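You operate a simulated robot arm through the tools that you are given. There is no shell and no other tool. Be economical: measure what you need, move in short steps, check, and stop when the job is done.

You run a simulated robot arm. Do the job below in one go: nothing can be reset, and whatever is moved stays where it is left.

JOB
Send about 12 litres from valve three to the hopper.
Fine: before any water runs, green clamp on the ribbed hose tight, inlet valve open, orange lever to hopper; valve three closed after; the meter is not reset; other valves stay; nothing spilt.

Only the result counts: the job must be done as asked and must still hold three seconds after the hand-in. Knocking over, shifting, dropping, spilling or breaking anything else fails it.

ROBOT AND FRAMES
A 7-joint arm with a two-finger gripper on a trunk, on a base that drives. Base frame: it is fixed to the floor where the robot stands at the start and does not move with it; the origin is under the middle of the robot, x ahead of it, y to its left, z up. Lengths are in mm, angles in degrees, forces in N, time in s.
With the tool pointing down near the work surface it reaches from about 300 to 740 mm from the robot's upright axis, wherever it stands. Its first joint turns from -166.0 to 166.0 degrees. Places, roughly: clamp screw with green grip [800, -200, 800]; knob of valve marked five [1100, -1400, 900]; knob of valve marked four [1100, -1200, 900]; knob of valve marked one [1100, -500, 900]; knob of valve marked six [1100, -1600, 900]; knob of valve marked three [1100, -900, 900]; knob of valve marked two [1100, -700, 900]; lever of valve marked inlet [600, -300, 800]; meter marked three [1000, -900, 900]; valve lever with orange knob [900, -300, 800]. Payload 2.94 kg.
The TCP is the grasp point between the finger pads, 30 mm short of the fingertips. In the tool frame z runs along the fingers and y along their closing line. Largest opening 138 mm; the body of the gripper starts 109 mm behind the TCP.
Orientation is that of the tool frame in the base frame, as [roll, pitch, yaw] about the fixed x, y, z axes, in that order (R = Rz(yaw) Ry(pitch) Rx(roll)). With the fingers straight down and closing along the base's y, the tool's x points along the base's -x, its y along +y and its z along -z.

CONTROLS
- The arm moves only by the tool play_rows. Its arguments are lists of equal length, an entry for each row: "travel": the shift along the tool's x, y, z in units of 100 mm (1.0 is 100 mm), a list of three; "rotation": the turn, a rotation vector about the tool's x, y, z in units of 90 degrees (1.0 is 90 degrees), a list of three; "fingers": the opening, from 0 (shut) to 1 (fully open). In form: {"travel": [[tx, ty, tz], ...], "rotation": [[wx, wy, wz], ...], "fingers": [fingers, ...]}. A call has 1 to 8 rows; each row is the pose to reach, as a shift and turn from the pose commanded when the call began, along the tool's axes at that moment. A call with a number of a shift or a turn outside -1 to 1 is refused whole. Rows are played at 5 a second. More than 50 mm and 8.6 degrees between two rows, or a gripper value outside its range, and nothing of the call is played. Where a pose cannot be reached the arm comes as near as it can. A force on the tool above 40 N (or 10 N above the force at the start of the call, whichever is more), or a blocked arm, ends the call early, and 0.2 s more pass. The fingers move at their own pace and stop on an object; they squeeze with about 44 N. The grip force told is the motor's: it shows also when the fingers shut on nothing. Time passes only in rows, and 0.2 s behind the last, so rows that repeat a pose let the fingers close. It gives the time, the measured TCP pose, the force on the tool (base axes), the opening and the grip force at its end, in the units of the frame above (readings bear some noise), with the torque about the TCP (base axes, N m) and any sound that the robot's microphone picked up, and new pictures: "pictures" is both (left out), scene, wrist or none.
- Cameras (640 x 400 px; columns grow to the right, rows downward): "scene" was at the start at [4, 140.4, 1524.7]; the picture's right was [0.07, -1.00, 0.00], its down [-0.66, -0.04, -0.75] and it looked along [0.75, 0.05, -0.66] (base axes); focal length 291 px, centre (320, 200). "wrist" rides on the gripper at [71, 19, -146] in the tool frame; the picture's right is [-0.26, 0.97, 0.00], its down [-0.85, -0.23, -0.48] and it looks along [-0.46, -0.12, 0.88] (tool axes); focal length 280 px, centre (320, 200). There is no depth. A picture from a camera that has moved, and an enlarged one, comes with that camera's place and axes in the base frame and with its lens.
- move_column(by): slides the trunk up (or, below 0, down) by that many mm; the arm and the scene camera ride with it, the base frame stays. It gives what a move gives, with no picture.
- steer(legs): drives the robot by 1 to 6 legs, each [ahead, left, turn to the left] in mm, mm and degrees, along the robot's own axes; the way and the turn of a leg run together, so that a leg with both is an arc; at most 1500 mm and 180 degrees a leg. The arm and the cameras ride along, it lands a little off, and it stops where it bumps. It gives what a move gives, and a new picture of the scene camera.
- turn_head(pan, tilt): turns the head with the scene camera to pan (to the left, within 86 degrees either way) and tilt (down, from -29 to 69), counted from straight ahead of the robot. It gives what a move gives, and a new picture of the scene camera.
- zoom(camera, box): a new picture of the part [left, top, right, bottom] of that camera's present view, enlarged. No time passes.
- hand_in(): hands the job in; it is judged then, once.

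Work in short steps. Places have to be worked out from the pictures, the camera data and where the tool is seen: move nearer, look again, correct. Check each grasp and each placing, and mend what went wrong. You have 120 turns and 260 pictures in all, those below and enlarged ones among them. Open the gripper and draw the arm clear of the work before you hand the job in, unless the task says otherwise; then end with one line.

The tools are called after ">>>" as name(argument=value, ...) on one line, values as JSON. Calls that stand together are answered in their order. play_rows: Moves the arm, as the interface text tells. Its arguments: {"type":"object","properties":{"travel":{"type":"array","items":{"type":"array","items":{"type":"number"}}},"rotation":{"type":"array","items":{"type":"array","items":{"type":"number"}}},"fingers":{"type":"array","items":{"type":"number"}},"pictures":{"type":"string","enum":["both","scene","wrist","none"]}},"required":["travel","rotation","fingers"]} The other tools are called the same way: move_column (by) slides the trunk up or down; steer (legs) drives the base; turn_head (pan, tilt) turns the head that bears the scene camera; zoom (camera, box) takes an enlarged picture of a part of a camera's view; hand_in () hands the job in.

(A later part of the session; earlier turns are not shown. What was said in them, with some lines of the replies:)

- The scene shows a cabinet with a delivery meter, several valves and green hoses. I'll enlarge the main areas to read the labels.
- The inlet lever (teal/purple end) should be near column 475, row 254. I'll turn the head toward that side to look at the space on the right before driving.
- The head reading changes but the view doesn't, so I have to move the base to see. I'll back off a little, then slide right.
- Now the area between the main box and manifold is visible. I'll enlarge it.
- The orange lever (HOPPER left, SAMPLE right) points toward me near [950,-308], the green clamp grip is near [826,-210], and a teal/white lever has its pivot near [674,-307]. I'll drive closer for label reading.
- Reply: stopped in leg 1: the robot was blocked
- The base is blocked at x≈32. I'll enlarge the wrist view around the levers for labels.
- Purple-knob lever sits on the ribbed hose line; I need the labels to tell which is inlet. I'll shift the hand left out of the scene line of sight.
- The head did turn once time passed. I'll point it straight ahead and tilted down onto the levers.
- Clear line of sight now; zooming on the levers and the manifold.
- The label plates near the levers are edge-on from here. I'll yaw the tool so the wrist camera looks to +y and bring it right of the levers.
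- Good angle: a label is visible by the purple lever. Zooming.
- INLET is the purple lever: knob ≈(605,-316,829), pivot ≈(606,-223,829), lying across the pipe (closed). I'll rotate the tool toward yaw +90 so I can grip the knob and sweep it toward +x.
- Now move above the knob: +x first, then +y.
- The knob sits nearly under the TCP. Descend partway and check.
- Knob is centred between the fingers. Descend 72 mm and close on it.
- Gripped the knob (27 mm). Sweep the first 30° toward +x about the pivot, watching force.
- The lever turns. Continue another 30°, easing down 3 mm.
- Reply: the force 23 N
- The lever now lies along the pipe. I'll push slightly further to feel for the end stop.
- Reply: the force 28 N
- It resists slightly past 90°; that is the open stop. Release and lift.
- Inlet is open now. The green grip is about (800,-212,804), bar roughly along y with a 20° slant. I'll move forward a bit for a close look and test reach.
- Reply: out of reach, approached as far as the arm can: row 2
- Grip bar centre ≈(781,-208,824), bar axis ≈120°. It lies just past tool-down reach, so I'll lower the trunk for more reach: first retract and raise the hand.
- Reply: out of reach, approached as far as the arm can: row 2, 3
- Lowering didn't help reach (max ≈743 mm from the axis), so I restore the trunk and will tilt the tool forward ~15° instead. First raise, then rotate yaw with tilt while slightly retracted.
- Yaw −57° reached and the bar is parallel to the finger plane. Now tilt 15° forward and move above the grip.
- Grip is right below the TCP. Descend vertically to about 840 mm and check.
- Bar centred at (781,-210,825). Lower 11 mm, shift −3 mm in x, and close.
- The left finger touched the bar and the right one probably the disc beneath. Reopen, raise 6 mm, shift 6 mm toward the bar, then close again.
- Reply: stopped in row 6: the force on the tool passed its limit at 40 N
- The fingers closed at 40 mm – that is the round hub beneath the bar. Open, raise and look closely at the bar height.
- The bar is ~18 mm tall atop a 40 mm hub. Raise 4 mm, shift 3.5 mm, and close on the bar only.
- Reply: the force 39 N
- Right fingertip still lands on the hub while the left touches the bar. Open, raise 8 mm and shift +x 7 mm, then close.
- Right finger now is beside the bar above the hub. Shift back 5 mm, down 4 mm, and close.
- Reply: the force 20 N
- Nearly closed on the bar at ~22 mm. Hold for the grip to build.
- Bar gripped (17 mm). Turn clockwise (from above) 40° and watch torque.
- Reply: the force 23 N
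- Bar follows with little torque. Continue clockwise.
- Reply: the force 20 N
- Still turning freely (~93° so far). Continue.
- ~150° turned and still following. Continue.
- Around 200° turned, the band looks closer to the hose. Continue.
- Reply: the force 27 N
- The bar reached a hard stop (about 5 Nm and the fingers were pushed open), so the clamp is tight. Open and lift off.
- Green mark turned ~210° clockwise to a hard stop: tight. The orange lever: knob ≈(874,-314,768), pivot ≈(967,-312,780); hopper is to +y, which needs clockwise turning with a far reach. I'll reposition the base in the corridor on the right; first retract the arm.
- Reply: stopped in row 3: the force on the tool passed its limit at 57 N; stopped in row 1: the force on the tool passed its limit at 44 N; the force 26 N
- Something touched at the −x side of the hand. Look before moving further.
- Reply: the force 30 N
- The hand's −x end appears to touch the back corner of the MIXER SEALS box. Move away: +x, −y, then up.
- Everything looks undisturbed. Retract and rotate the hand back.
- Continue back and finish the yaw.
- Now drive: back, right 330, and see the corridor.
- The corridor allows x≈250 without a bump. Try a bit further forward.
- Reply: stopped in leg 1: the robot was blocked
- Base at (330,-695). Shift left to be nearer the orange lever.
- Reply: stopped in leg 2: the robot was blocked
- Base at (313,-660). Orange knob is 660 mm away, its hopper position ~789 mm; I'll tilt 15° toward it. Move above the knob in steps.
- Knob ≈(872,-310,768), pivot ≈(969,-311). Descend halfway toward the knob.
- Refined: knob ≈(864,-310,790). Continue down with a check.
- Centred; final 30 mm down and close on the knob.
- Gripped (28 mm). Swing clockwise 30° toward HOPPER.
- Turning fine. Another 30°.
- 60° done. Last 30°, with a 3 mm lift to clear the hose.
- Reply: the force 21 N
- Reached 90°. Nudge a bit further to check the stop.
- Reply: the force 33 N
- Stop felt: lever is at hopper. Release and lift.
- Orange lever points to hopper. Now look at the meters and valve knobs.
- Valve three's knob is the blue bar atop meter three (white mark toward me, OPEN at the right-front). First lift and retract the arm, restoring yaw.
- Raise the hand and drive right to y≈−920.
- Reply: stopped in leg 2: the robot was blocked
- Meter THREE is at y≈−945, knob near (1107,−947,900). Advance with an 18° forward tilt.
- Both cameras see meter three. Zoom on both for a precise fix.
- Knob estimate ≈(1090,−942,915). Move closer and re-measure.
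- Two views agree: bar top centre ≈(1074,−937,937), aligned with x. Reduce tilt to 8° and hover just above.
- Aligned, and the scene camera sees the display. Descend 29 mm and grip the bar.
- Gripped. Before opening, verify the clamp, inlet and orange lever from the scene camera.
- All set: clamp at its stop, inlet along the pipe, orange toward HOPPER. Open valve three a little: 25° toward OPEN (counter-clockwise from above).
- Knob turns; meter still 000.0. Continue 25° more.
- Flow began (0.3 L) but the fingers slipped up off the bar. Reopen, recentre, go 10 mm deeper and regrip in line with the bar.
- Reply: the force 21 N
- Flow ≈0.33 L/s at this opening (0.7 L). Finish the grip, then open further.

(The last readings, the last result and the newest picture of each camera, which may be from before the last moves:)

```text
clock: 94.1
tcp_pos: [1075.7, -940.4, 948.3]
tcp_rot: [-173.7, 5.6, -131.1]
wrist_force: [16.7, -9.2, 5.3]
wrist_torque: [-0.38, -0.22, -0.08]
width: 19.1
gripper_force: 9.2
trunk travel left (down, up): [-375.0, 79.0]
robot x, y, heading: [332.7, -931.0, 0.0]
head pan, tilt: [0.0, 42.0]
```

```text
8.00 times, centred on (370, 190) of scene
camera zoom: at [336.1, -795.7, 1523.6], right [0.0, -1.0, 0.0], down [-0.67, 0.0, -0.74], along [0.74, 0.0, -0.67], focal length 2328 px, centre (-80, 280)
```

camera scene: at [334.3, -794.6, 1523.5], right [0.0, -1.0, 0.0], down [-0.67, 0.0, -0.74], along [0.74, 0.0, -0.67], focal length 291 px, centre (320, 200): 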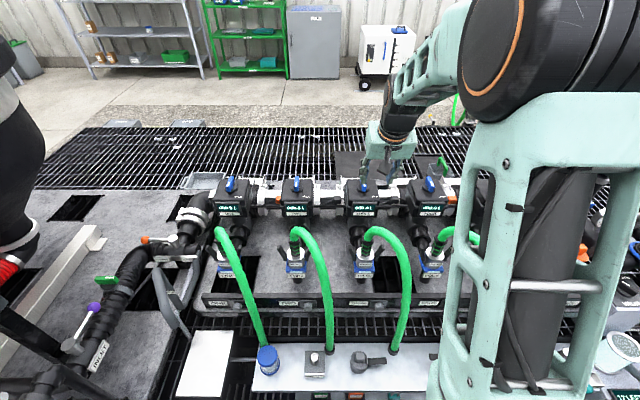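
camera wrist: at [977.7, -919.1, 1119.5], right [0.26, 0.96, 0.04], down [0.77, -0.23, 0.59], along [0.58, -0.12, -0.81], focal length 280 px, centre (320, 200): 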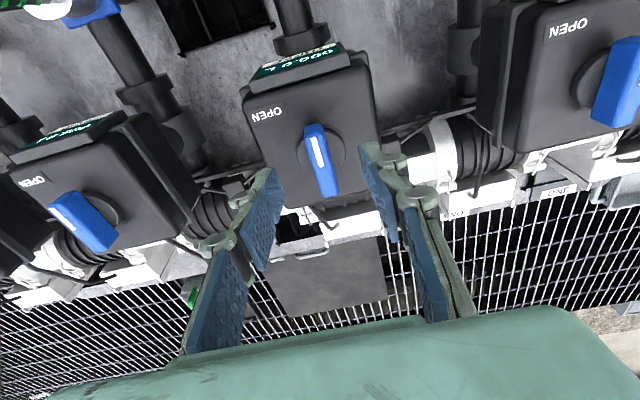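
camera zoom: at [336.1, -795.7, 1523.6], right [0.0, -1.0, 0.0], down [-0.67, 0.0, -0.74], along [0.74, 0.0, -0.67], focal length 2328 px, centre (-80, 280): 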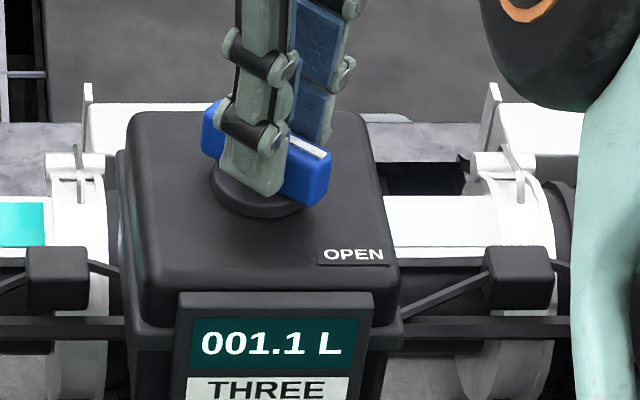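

Rate ≈0.5 L/s. Only one finger presses; shift 6 mm further to centre the grip while it runs.

>>> play_rows(travel=[[0, -0.06, 0], [0, -0.07, 0], [0, -0.07, 0]], rotation=[[0, 0, 0], [0, 0, 0], [0, 0, 0]], fingers=[0.1, 0.05, 0.05], pictures="none")

>>> zoom(camera="scene", box=[330, 165, 410, 215])

>>> zoom(camera="wrist", box=[240, 100, 400, 200])

```text
clock: 94.9
tcp_pos: [1078.4, -941.4, 947.4]
tcp_rot: [-174.2, 5.4, -131.1]
wrist_force: [-5.2, 2.6, -1.0]
wrist_torque: [0.39, 0.38, 0.0]
width: 15.5
gripper_force: 41.6
trunk travel left (down, up): [-375.0, 79.0]
robot x, y, heading: [334.1, -928.9, 0.1]
head pan, tilt: [0.0, 42.0]
```

```text
8.00 times, centred on (370, 190) of scene
camera zoom: at [334.1, -794.3, 1523.4], right [0.0, -1.0, 0.0], down [-0.67, 0.0, -0.74], along [0.74, 0.0, -0.67], focal length 2328 px, centre (-80, 280)
```

zoom: 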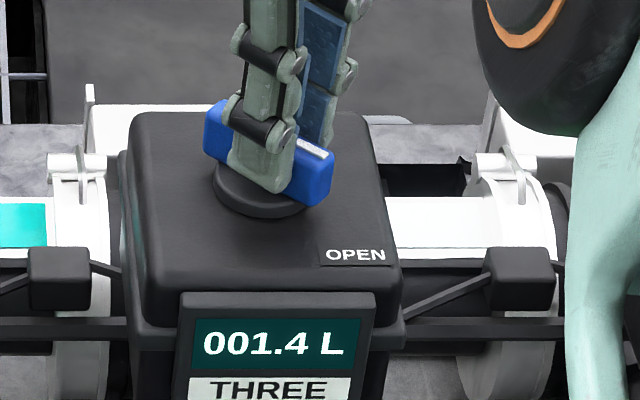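

```text
4.00 times, centred on (320, 150) of wrist
camera zoom: at [996.5, -983.8, 1083.3], right [-0.55, 0.83, -0.07], down [0.66, 0.48, 0.57], along [0.52, 0.27, -0.82], focal length 1122 px, centre (320, 400)
```

zoom: 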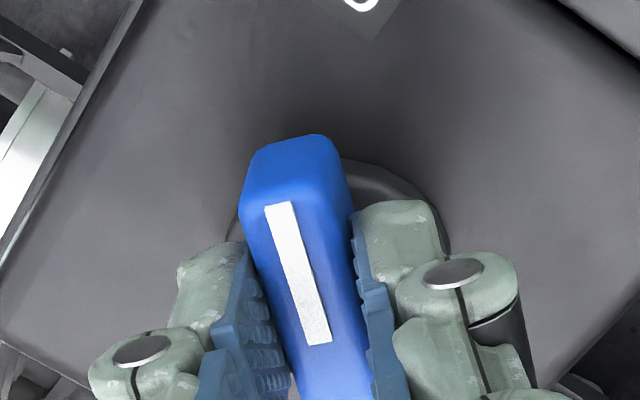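

Solid grip (42 N) at 1.4 L. Hold the opening for ~7 s and read.

>>> play_rows(travel=[[0, 0, 0], [0, 0, 0], [0, 0, 0], [0, 0, 0], [0, 0, 0], [0, 0, 0], [0, 0, 0], [0, 0, 0]], rotation=[[0, 0, 0], [0, 0, 0], [0, 0, 0], [0, 0, 0], [0, 0, 0], [0, 0, 0], [0, 0, 0], [0, 0, 0]], fingers=[0.05, 0.05, 0.05, 0.05, 0.05, 0.05, 0.05, 0.05], pictures="none")

>>> play_rows(travel=[[0, 0, 0], [0, 0, 0], [0, 0, 0], [0, 0, 0], [0, 0, 0], [0, 0, 0], [0, 0, 0], [0, 0, 0]], rotation=[[0, 0, 0], [0, 0, 0], [0, 0, 0], [0, 0, 0], [0, 0, 0], [0, 0, 0], [0, 0, 0], [0, 0, 0]], fingers=[0.05, 0.05, 0.05, 0.05, 0.05, 0.05, 0.05, 0.05], pictures="none")

>>> play_rows(travel=[[0, 0, 0], [0, 0, 0], [0, 0, 0], [0, 0, 0], [0, 0, 0], [0, 0, 0], [0, 0, 0], [0, 0, 0]], rotation=[[0, 0, 0], [0, 0, 0], [0, 0, 0], [0, 0, 0], [0, 0, 0], [0, 0, 0], [0, 0, 0], [0, 0, 0]], fingers=[0.05, 0.05, 0.05, 0.05, 0.05, 0.05, 0.05, 0.05], pictures="scene")

>>> zoom(camera="scene", box=[330, 165, 410, 215])

```text
clock: 96.7
tcp_pos: [1076.4, -941.7, 947.7]
tcp_rot: [-174.1, 5.4, -131.2]
wrist_force: [-17.8, 12.8, -13.1]
wrist_torque: [1.05, 0.25, 0.18]
width: 15.1
gripper_force: 41.3
trunk travel left (down, up): [-375.0, 79.0]
robot x, y, heading: [330.4, -929.2, 0.1]
head pan, tilt: [0.0, 42.0]
```

```text
clock: 98.5
tcp_pos: [1077.7, -942.2, 946.9]
tcp_rot: [-174.1, 5.4, -131.2]
wrist_force: [-16.3, 16.3, -13.4]
wrist_torque: [0.53, 0.66, 0.24]
width: 15.3
gripper_force: 41.1
trunk travel left (down, up): [-375.0, 79.0]
robot x, y, heading: [329.2, -930.5, -0.1]
head pan, tilt: [0.0, 42.0]
```

```text
clock: 100.3
tcp_pos: [1077.0, -942.1, 947.2]
tcp_rot: [-174.1, 5.4, -131.2]
wrist_force: [-16.7, 17.5, -13.6]
wrist_torque: [0.5, 0.67, 0.13]
width: 15.2
gripper_force: 41.6
trunk travel left (down, up): [-375.0, 79.0]
robot x, y, heading: [331.0, -926.8, 0.2]
head pan, tilt: [0.0, 42.0]
camera scene: at [334.6, -792.5, 1523.2], right [0.0, -1.0, 0.0], down [-0.67, 0.0, -0.74], along [0.74, 0.0, -0.67], focal length 291 px, centre (320, 200)
```

scene: 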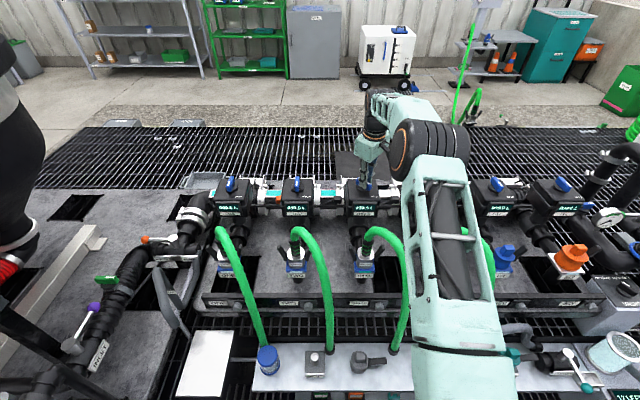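

```text
8.00 times, centred on (370, 190) of scene
camera zoom: at [334.6, -792.5, 1523.2], right [0.0, -1.0, 0.0], down [-0.67, 0.0, -0.74], along [0.74, 0.0, -0.67], focal length 2328 px, centre (-80, 280)
```

zoom: 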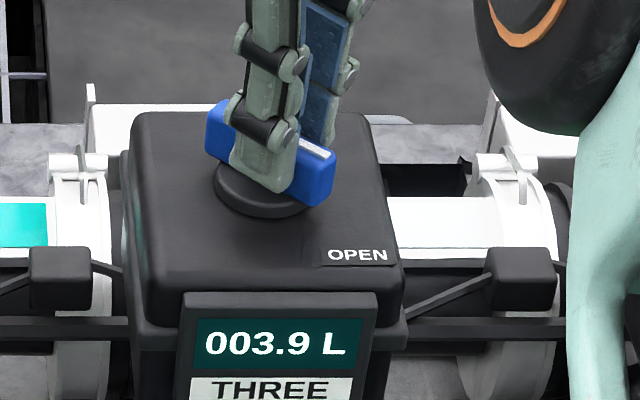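

0.463 L/s, 3.9 L, no spill visible. Hold ~12.6 s more.

>>> play_rows(travel=[[0, 0, 0], [0, 0, 0], [0, 0, 0], [0, 0, 0], [0, 0, 0], [0, 0, 0], [0, 0, 0], [0, 0, 0]], rotation=[[0, 0, 0], [0, 0, 0], [0, 0, 0], [0, 0, 0], [0, 0, 0], [0, 0, 0], [0, 0, 0], [0, 0, 0]], fingers=[0.05, 0.05, 0.05, 0.05, 0.05, 0.05, 0.05, 0.05], pictures="none")

>>> play_rows(travel=[[0, 0, 0], [0, 0, 0], [0, 0, 0], [0, 0, 0], [0, 0, 0], [0, 0, 0], [0, 0, 0], [0, 0, 0]], rotation=[[0, 0, 0], [0, 0, 0], [0, 0, 0], [0, 0, 0], [0, 0, 0], [0, 0, 0], [0, 0, 0], [0, 0, 0]], fingers=[0.05, 0.05, 0.05, 0.05, 0.05, 0.05, 0.05, 0.05], pictures="none")

>>> play_rows(travel=[[0, 0, 0], [0, 0, 0], [0, 0, 0], [0, 0, 0], [0, 0, 0], [0, 0, 0], [0, 0, 0], [0, 0, 0]], rotation=[[0, 0, 0], [0, 0, 0], [0, 0, 0], [0, 0, 0], [0, 0, 0], [0, 0, 0], [0, 0, 0], [0, 0, 0]], fingers=[0.05, 0.05, 0.05, 0.05, 0.05, 0.05, 0.05, 0.05], pictures="none")

>>> play_rows(travel=[[0, 0, 0], [0, 0, 0], [0, 0, 0], [0, 0, 0], [0, 0, 0], [0, 0, 0], [0, 0, 0], [0, 0, 0]], rotation=[[0, 0, 0], [0, 0, 0], [0, 0, 0], [0, 0, 0], [0, 0, 0], [0, 0, 0], [0, 0, 0], [0, 0, 0]], fingers=[0.05, 0.05, 0.05, 0.05, 0.05, 0.05, 0.05, 0.05], pictures="none")

>>> play_rows(travel=[[0, 0, 0], [0, 0, 0], [0, 0, 0], [0, 0, 0], [0, 0, 0], [0, 0, 0], [0, 0, 0], [0, 0, 0]], rotation=[[0, 0, 0], [0, 0, 0], [0, 0, 0], [0, 0, 0], [0, 0, 0], [0, 0, 0], [0, 0, 0], [0, 0, 0]], fingers=[0.05, 0.05, 0.05, 0.05, 0.05, 0.05, 0.05, 0.05], pictures="none")

>>> play_rows(travel=[[0, 0, 0], [0, 0, 0], [0, 0, 0], [0, 0, 0], [0, 0, 0], [0, 0, 0], [0, 0, 0], [0, 0, 0]], rotation=[[0, 0, 0], [0, 0, 0], [0, 0, 0], [0, 0, 0], [0, 0, 0], [0, 0, 0], [0, 0, 0], [0, 0, 0]], fingers=[0.05, 0.05, 0.05, 0.05, 0.05, 0.05, 0.05, 0.05], pictures="none")

>>> zoom(camera="scene", box=[330, 165, 410, 215])

```text
clock: 102.1
tcp_pos: [1077.2, -941.6, 947.8]
tcp_rot: [-174.2, 5.4, -131.3]
wrist_force: [-17.2, 16.7, -13.5]
wrist_torque: [0.62, 0.64, 0.19]
width: 15.5
gripper_force: 41.2
trunk travel left (down, up): [-375.0, 79.0]
robot x, y, heading: [331.9, -930.3, 0.1]
head pan, tilt: [0.0, 42.0]
```

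```text
clock: 103.9
tcp_pos: [1078.2, -941.8, 948.1]
tcp_rot: [-174.1, 5.3, -131.2]
wrist_force: [-17.3, 17.4, -13.1]
wrist_torque: [0.67, 0.64, 0.19]
width: 15.2
gripper_force: 41.3
trunk travel left (down, up): [-375.0, 79.0]
robot x, y, heading: [333.7, -930.6, 0.1]
head pan, tilt: [0.0, 42.0]
```

```text
clock: 105.7
tcp_pos: [1077.1, -941.5, 947.5]
tcp_rot: [-174.1, 5.3, -131.2]
wrist_force: [-16.3, 17.5, -11.8]
wrist_torque: [0.63, 0.68, 0.17]
width: 15.2
gripper_force: 41.3
trunk travel left (down, up): [-375.0, 79.0]
robot x, y, heading: [330.9, -929.5, 0.0]
head pan, tilt: [0.0, 42.0]
```

```text
clock: 107.5
tcp_pos: [1077.0, -941.8, 948.3]
tcp_rot: [-174.1, 5.3, -131.3]
wrist_force: [-16.6, 17.1, -12.8]
wrist_torque: [0.59, 0.69, 0.21]
width: 15.0
gripper_force: 41.2
trunk travel left (down, up): [-375.0, 79.0]
robot x, y, heading: [330.9, -930.4, 0.2]
head pan, tilt: [0.0, 42.0]
```

```text
clock: 109.3
tcp_pos: [1077.3, -941.9, 948.3]
tcp_rot: [-174.1, 5.3, -131.2]
wrist_force: [-17.7, 17.0, -12.3]
wrist_torque: [0.61, 0.68, 0.17]
width: 15.2
gripper_force: 41.1
trunk travel left (down, up): [-375.0, 79.0]
robot x, y, heading: [329.9, -929.9, 0.1]
head pan, tilt: [0.0, 42.0]
```

```text
clock: 111.1
tcp_pos: [1077.5, -943.2, 948.3]
tcp_rot: [-174.2, 5.3, -131.1]
wrist_force: [-18.1, 17.5, -11.8]
wrist_torque: [0.59, 0.7, 0.23]
width: 15.2
gripper_force: 41.8
trunk travel left (down, up): [-375.0, 79.0]
robot x, y, heading: [333.5, -930.5, 0.3]
head pan, tilt: [0.0, 42.0]
```

```text
8.00 times, centred on (370, 190) of scene
camera zoom: at [334.3, -792.4, 1523.2], right [0.0, -1.0, 0.0], down [-0.67, 0.0, -0.74], along [0.74, 0.0, -0.67], focal length 2328 px, centre (-80, 280)
```

zoom: 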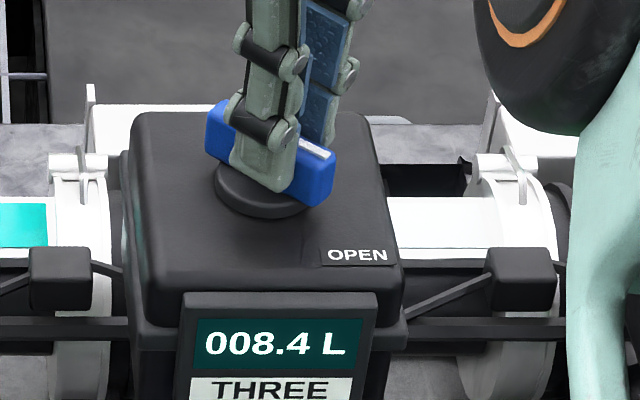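

8.4 L at 0.417 L/s. Hold 7.2 s more, to ≈11.4 L.

>>> play_rows(travel=[[0, 0, 0], [0, 0, 0], [0, 0, 0], [0, 0, 0], [0, 0, 0], [0, 0, 0], [0, 0, 0], [0, 0, 0]], rotation=[[0, 0, 0], [0, 0, 0], [0, 0, 0], [0, 0, 0], [0, 0, 0], [0, 0, 0], [0, 0, 0], [0, 0, 0]], fingers=[0.05, 0.05, 0.05, 0.05, 0.05, 0.05, 0.05, 0.05], pictures="none")

>>> play_rows(travel=[[0, 0, 0], [0, 0, 0], [0, 0, 0], [0, 0, 0], [0, 0, 0], [0, 0, 0], [0, 0, 0], [0, 0, 0]], rotation=[[0, 0, 0], [0, 0, 0], [0, 0, 0], [0, 0, 0], [0, 0, 0], [0, 0, 0], [0, 0, 0], [0, 0, 0]], fingers=[0.05, 0.05, 0.05, 0.05, 0.05, 0.05, 0.05, 0.05], pictures="none")

>>> play_rows(travel=[[0, 0, 0], [0, 0, 0], [0, 0, 0], [0, 0, 0], [0, 0, 0], [0, 0, 0], [0, 0, 0], [0, 0, 0]], rotation=[[0, 0, 0], [0, 0, 0], [0, 0, 0], [0, 0, 0], [0, 0, 0], [0, 0, 0], [0, 0, 0], [0, 0, 0]], fingers=[0.05, 0.05, 0.05, 0.05, 0.05, 0.05, 0.05, 0.05], pictures="none")

>>> play_rows(travel=[[0, 0, 0], [0, 0, 0], [0, 0, 0], [0, 0, 0], [0, 0, 0], [0, 0, 0]], rotation=[[0, 0, 0], [0, 0, 0], [0, 0, 0], [0, 0, 0], [0, 0, 0], [0, 0, 0]], fingers=[0.05, 0.05, 0.05, 0.05, 0.05, 0.05], pictures="none")

>>> zoom(camera="scene", box=[330, 165, 410, 215])

```text
clock: 112.9
tcp_pos: [1077.1, -941.5, 948.0]
tcp_rot: [-174.0, 5.2, -131.3]
wrist_force: [-17.5, 17.3, -12.3]
wrist_torque: [0.59, 0.66, 0.22]
width: 15.0
gripper_force: 41.2
trunk travel left (down, up): [-375.0, 79.0]
robot x, y, heading: [329.4, -928.8, 0.3]
head pan, tilt: [0.0, 42.0]
```

```text
clock: 114.7
tcp_pos: [1076.8, -942.2, 948.5]
tcp_rot: [-174.1, 5.3, -131.1]
wrist_force: [-17.4, 16.6, -10.9]
wrist_torque: [0.61, 0.67, 0.19]
width: 15.1
gripper_force: 40.9
trunk travel left (down, up): [-375.0, 79.0]
robot x, y, heading: [326.9, -928.3, -0.2]
head pan, tilt: [0.0, 42.0]
```

```text
clock: 116.5
tcp_pos: [1076.2, -941.2, 948.8]
tcp_rot: [-174.1, 5.3, -131.2]
wrist_force: [-18.1, 17.3, -10.6]
wrist_torque: [0.63, 0.69, 0.22]
width: 15.0
gripper_force: 41.0
trunk travel left (down, up): [-375.0, 79.0]
robot x, y, heading: [331.8, -929.3, -0.2]
head pan, tilt: [0.0, 42.0]
```

```text
clock: 117.9
tcp_pos: [1078.2, -941.5, 947.1]
tcp_rot: [-174.1, 5.3, -131.2]
wrist_force: [-17.4, 16.7, -10.8]
wrist_torque: [0.65, 0.65, 0.23]
width: 15.2
gripper_force: 41.2
trunk travel left (down, up): [-375.0, 79.0]
robot x, y, heading: [331.2, -930.7, -0.1]
head pan, tilt: [0.0, 42.0]
```

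```text
8.00 times, centred on (370, 190) of scene
camera zoom: at [334.1, -792.4, 1523.2], right [0.0, -1.0, 0.0], down [-0.67, 0.0, -0.74], along [0.74, 0.0, -0.67], focal length 2328 px, centre (-80, 280)
```

zoom: 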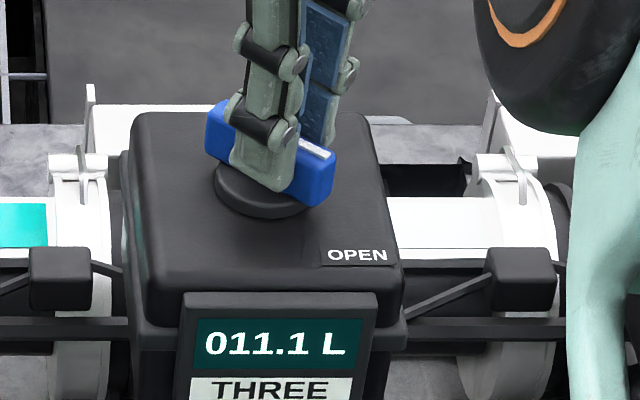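

11.1 L. Hold ~1.2 s more, then turn back clockwise to closed.

>>> play_rows(travel=[[0, 0, 0], [0, 0, 0], [0, 0, 0], [0, 0, 0], [0, 0, 0], [0, 0, 0], [0, 0, 0], [0, 0, 0]], rotation=[[0, 0, 0], [0, 0, 0], [0, 0, 0], [0, 0, 0], [0, 0, 0], [0, 0, 0.094], [0, 0, 0.188], [0, 0, 0.282]], fingers=[0.05, 0.05, 0.05, 0.05, 0.05, 0.05, 0.05, 0.05], pictures="none")

>>> zoom(camera="scene", box=[330, 165, 410, 215])

```text
clock: 119.7
tcp_pos: [1076.5, -939.0, 948.8]
tcp_rot: [-177.1, 7.2, -156.7]
wrist_force: [-22.3, 21.7, -9.3]
wrist_torque: [0.25, 1.33, 0.26]
width: 15.0
gripper_force: 40.8
trunk travel left (down, up): [-375.0, 79.0]
robot x, y, heading: [331.3, -930.2, 0.4]
head pan, tilt: [0.0, 42.0]
```

```text
8.00 times, centred on (370, 190) of scene
camera zoom: at [333.4, -791.7, 1523.1], right [0.0, -1.0, 0.0], down [-0.67, 0.0, -0.74], along [0.74, 0.0, -0.67], focal length 2328 px, centre (-80, 280)
```

zoom: 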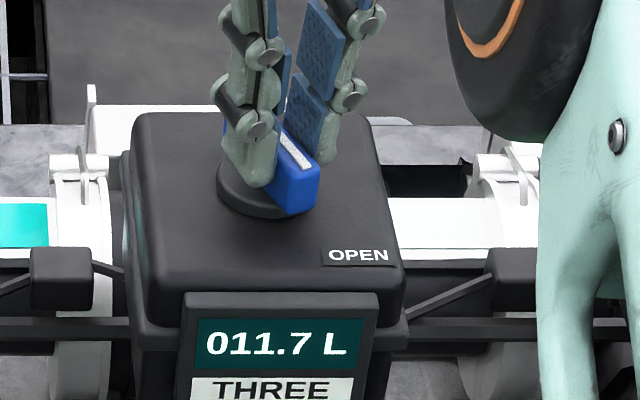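

11.7 L, nearly closed. Trickle 0.4 s then finish closing.

>>> play_rows(travel=[[0, 0, 0], [0, 0, 0], [0, 0.0, 0], [0, 0.0, 0], [0, 0.0, 0], [0, 0, 0]], rotation=[[0, 0, 0], [0, 0, 0], [0, 0, 0.09], [0, 0, 0.18], [0, 0, 0.27], [0, 0, 0.31]], fingers=[0.05, 0.05, 0.05, 0.05, 0.05, 0.05], pictures="none")

>>> zoom(camera="scene", box=[330, 165, 410, 215])

```text
clock: 121.1
tcp_pos: [1077.0, -937.9, 948.2]
tcp_rot: [179.0, 7.8, 175.4]
wrist_force: [-21.4, 25.3, -10.1]
wrist_torque: [0.39, 0.73, 1.3]
width: 16.3
gripper_force: 42.1
trunk travel left (down, up): [-375.0, 79.0]
robot x, y, heading: [330.8, -927.5, 0.1]
head pan, tilt: [0.0, 42.0]
```

```text
8.00 times, centred on (370, 190) of scene
camera zoom: at [333.5, -791.3, 1523.1], right [0.0, -1.0, 0.0], down [-0.67, 0.0, -0.74], along [0.74, 0.0, -0.67], focal length 2328 px, centre (-80, 280)
```

zoom: 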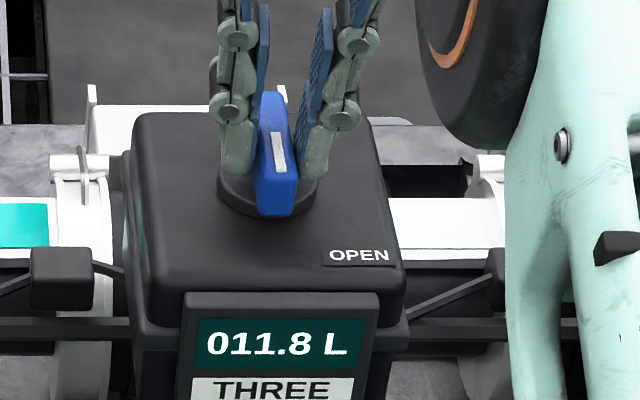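

Closed at its stop; 11.8 L. Release, lift off and verify the meter stays.

>>> play_rows(travel=[[0, 0, 0], [0, 0, 0], [0, 0, 0], [0, 0, -0.4], [0, 0, -0.8], [0, 0, -1.0]], rotation=[[0, 0, 0], [0, 0, 0], [0, 0, 0], [0, 0, 0], [0, 0, 0], [0, 0, 0]], fingers=[0.35, 0.4, 0.4, 0.4, 0.4, 0.4], pictures="none")

>>> play_rows(travel=[[0.5, 0, 0], [1.0, 0, 0], [1.0, 0, 0], [1.0, 0, 0], [1.0, 0, 0]], rotation=[[0, 0, 0], [0, 0, 0], [0, 0, 0], [0, 0, 0], [0, 0, 0]], fingers=[0.4, 0.4, 0.4, 0.4, 0.4], pictures="scene")

>>> zoom(camera="scene", box=[330, 165, 410, 215])

>>> zoom(camera="scene", box=[40, 170, 360, 370])

```text
clock: 122.5
tcp_pos: [1063.6, -943.2, 1046.8]
tcp_rot: [179.3, 8.2, 175.2]
wrist_force: [0.9, -0.9, -0.2]
wrist_torque: [0.01, 0.0, 0.03]
width: 55.2
gripper_force: 0.0
trunk travel left (down, up): [-375.0, 79.0]
robot x, y, heading: [328.8, -927.1, -0.0]
head pan, tilt: [0.0, 42.0]
```

```text
clock: 123.7
tcp_pos: [962.9, -937.2, 1031.5]
tcp_rot: [179.3, 8.3, 175.2]
wrist_force: [0.1, 0.2, 0.0]
wrist_torque: [-0.01, -0.02, 0.0]
width: 55.2
gripper_force: 0.0
trunk travel left (down, up): [-375.0, 79.0]
robot x, y, heading: [334.3, -927.6, 0.0]
head pan, tilt: [0.0, 42.0]
camera scene: at [334.6, -794.5, 1523.4], right [0.0, -1.0, 0.0], down [-0.67, 0.0, -0.74], along [0.74, 0.0, -0.67], focal length 291 px, centre (320, 200)
```

scene: 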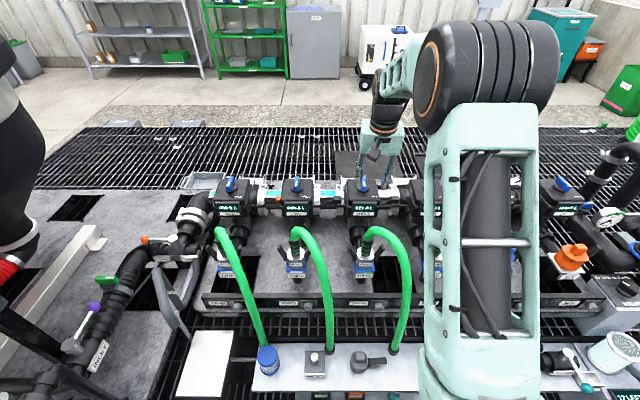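

```text
8.00 times, centred on (370, 190) of scene
camera zoom: at [334.6, -794.5, 1523.4], right [0.0, -1.0, 0.0], down [-0.67, 0.0, -0.74], along [0.74, 0.0, -0.67], focal length 2328 px, centre (-80, 280)
```

zoom: 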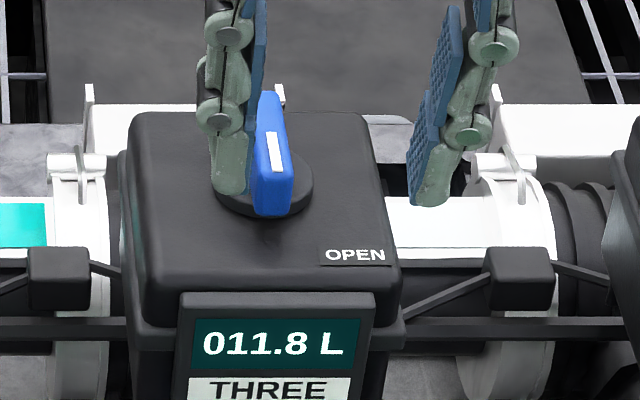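

```text
2.00 times, centred on (200, 270) of scene
camera zoom: at [334.6, -794.5, 1523.4], right [0.0, -1.0, 0.0], down [-0.67, 0.0, -0.74], along [0.74, 0.0, -0.67], focal length 582 px, centre (560, 60)
```

zoom: 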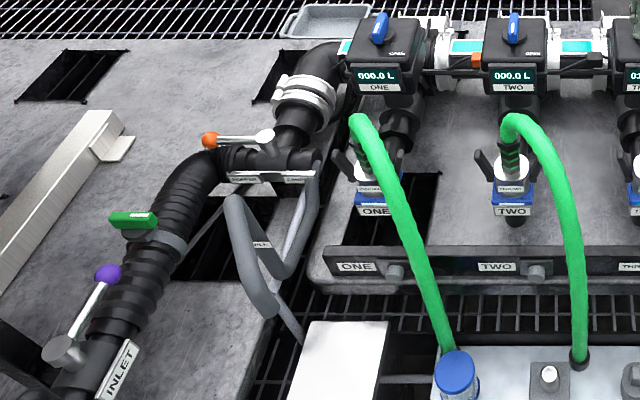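

Meter holds at 11.8 L, mark back at closed, no spill seen. Draw the arm clear with the gripper open.

>>> play_rows(travel=[[0.45, 0, -0.15], [0.9, 0, -0.3]], rotation=[[0, 0, 0], [0, 0, 0]], fingers=[0.6, 0.8], pictures="none")

>>> play_rows(travel=[[0.45, 0, -0.15], [0.9, 0, -0.3], [0.9, 0, -0.3], [0.9, 0, -0.3]], rotation=[[0, 0, 0], [0, 0, 0], [0, 0, 0], [0, 0, 0]], fingers=[1, 1, 1, 1], pictures="none")

>>> zoom(camera="scene", box=[330, 165, 410, 215])

```text
clock: 124.3
tcp_pos: [869.8, -929.3, 1050.8]
tcp_rot: [179.3, 8.2, 175.2]
wrist_force: [0.2, 0.0, -1.1]
wrist_torque: [0.0, -0.02, -0.03]
width: 110.3
gripper_force: 0.0
trunk travel left (down, up): [-375.0, 79.0]
robot x, y, heading: [331.4, -930.1, -0.2]
head pan, tilt: [0.0, 42.0]
```

```text
clock: 125.3
tcp_pos: [778.5, -920.0, 1065.0]
tcp_rot: [179.4, 8.1, 175.2]
wrist_force: [0.6, 0.1, 0.2]
wrist_torque: [-0.03, 0.02, -0.01]
width: 138.2
gripper_force: 0.1
trunk travel left (down, up): [-375.0, 79.0]
robot x, y, heading: [332.9, -928.8, 0.1]
head pan, tilt: [0.0, 42.0]
```

```text
8.00 times, centred on (370, 190) of scene
camera zoom: at [334.9, -794.6, 1523.4], right [0.0, -1.0, 0.0], down [-0.67, 0.0, -0.74], along [0.74, 0.0, -0.67], focal length 2328 px, centre (-80, 280)
```

zoom: 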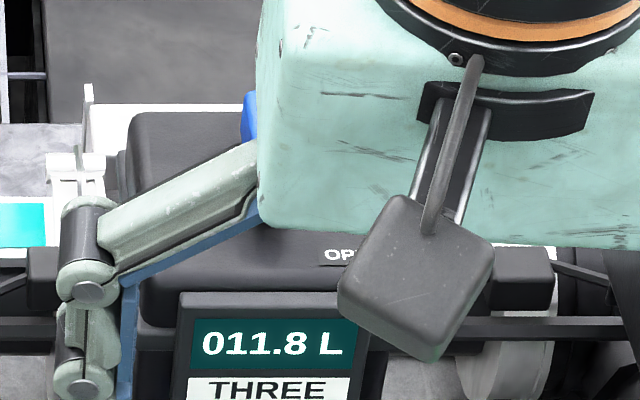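

The arm is clear, the gripper is open and the meter is steady at 11.8 L, so I'm handing in.

>>> hand_in()

```text
The job is handed in.
```

I sent 11.8 litres from valve three to the hopper, with the clamp tight, the inlet open and the orange lever at HOPPER before any water ran; valve three is closed again, its meter was not reset, I left the other valves alone, and I saw no spill.
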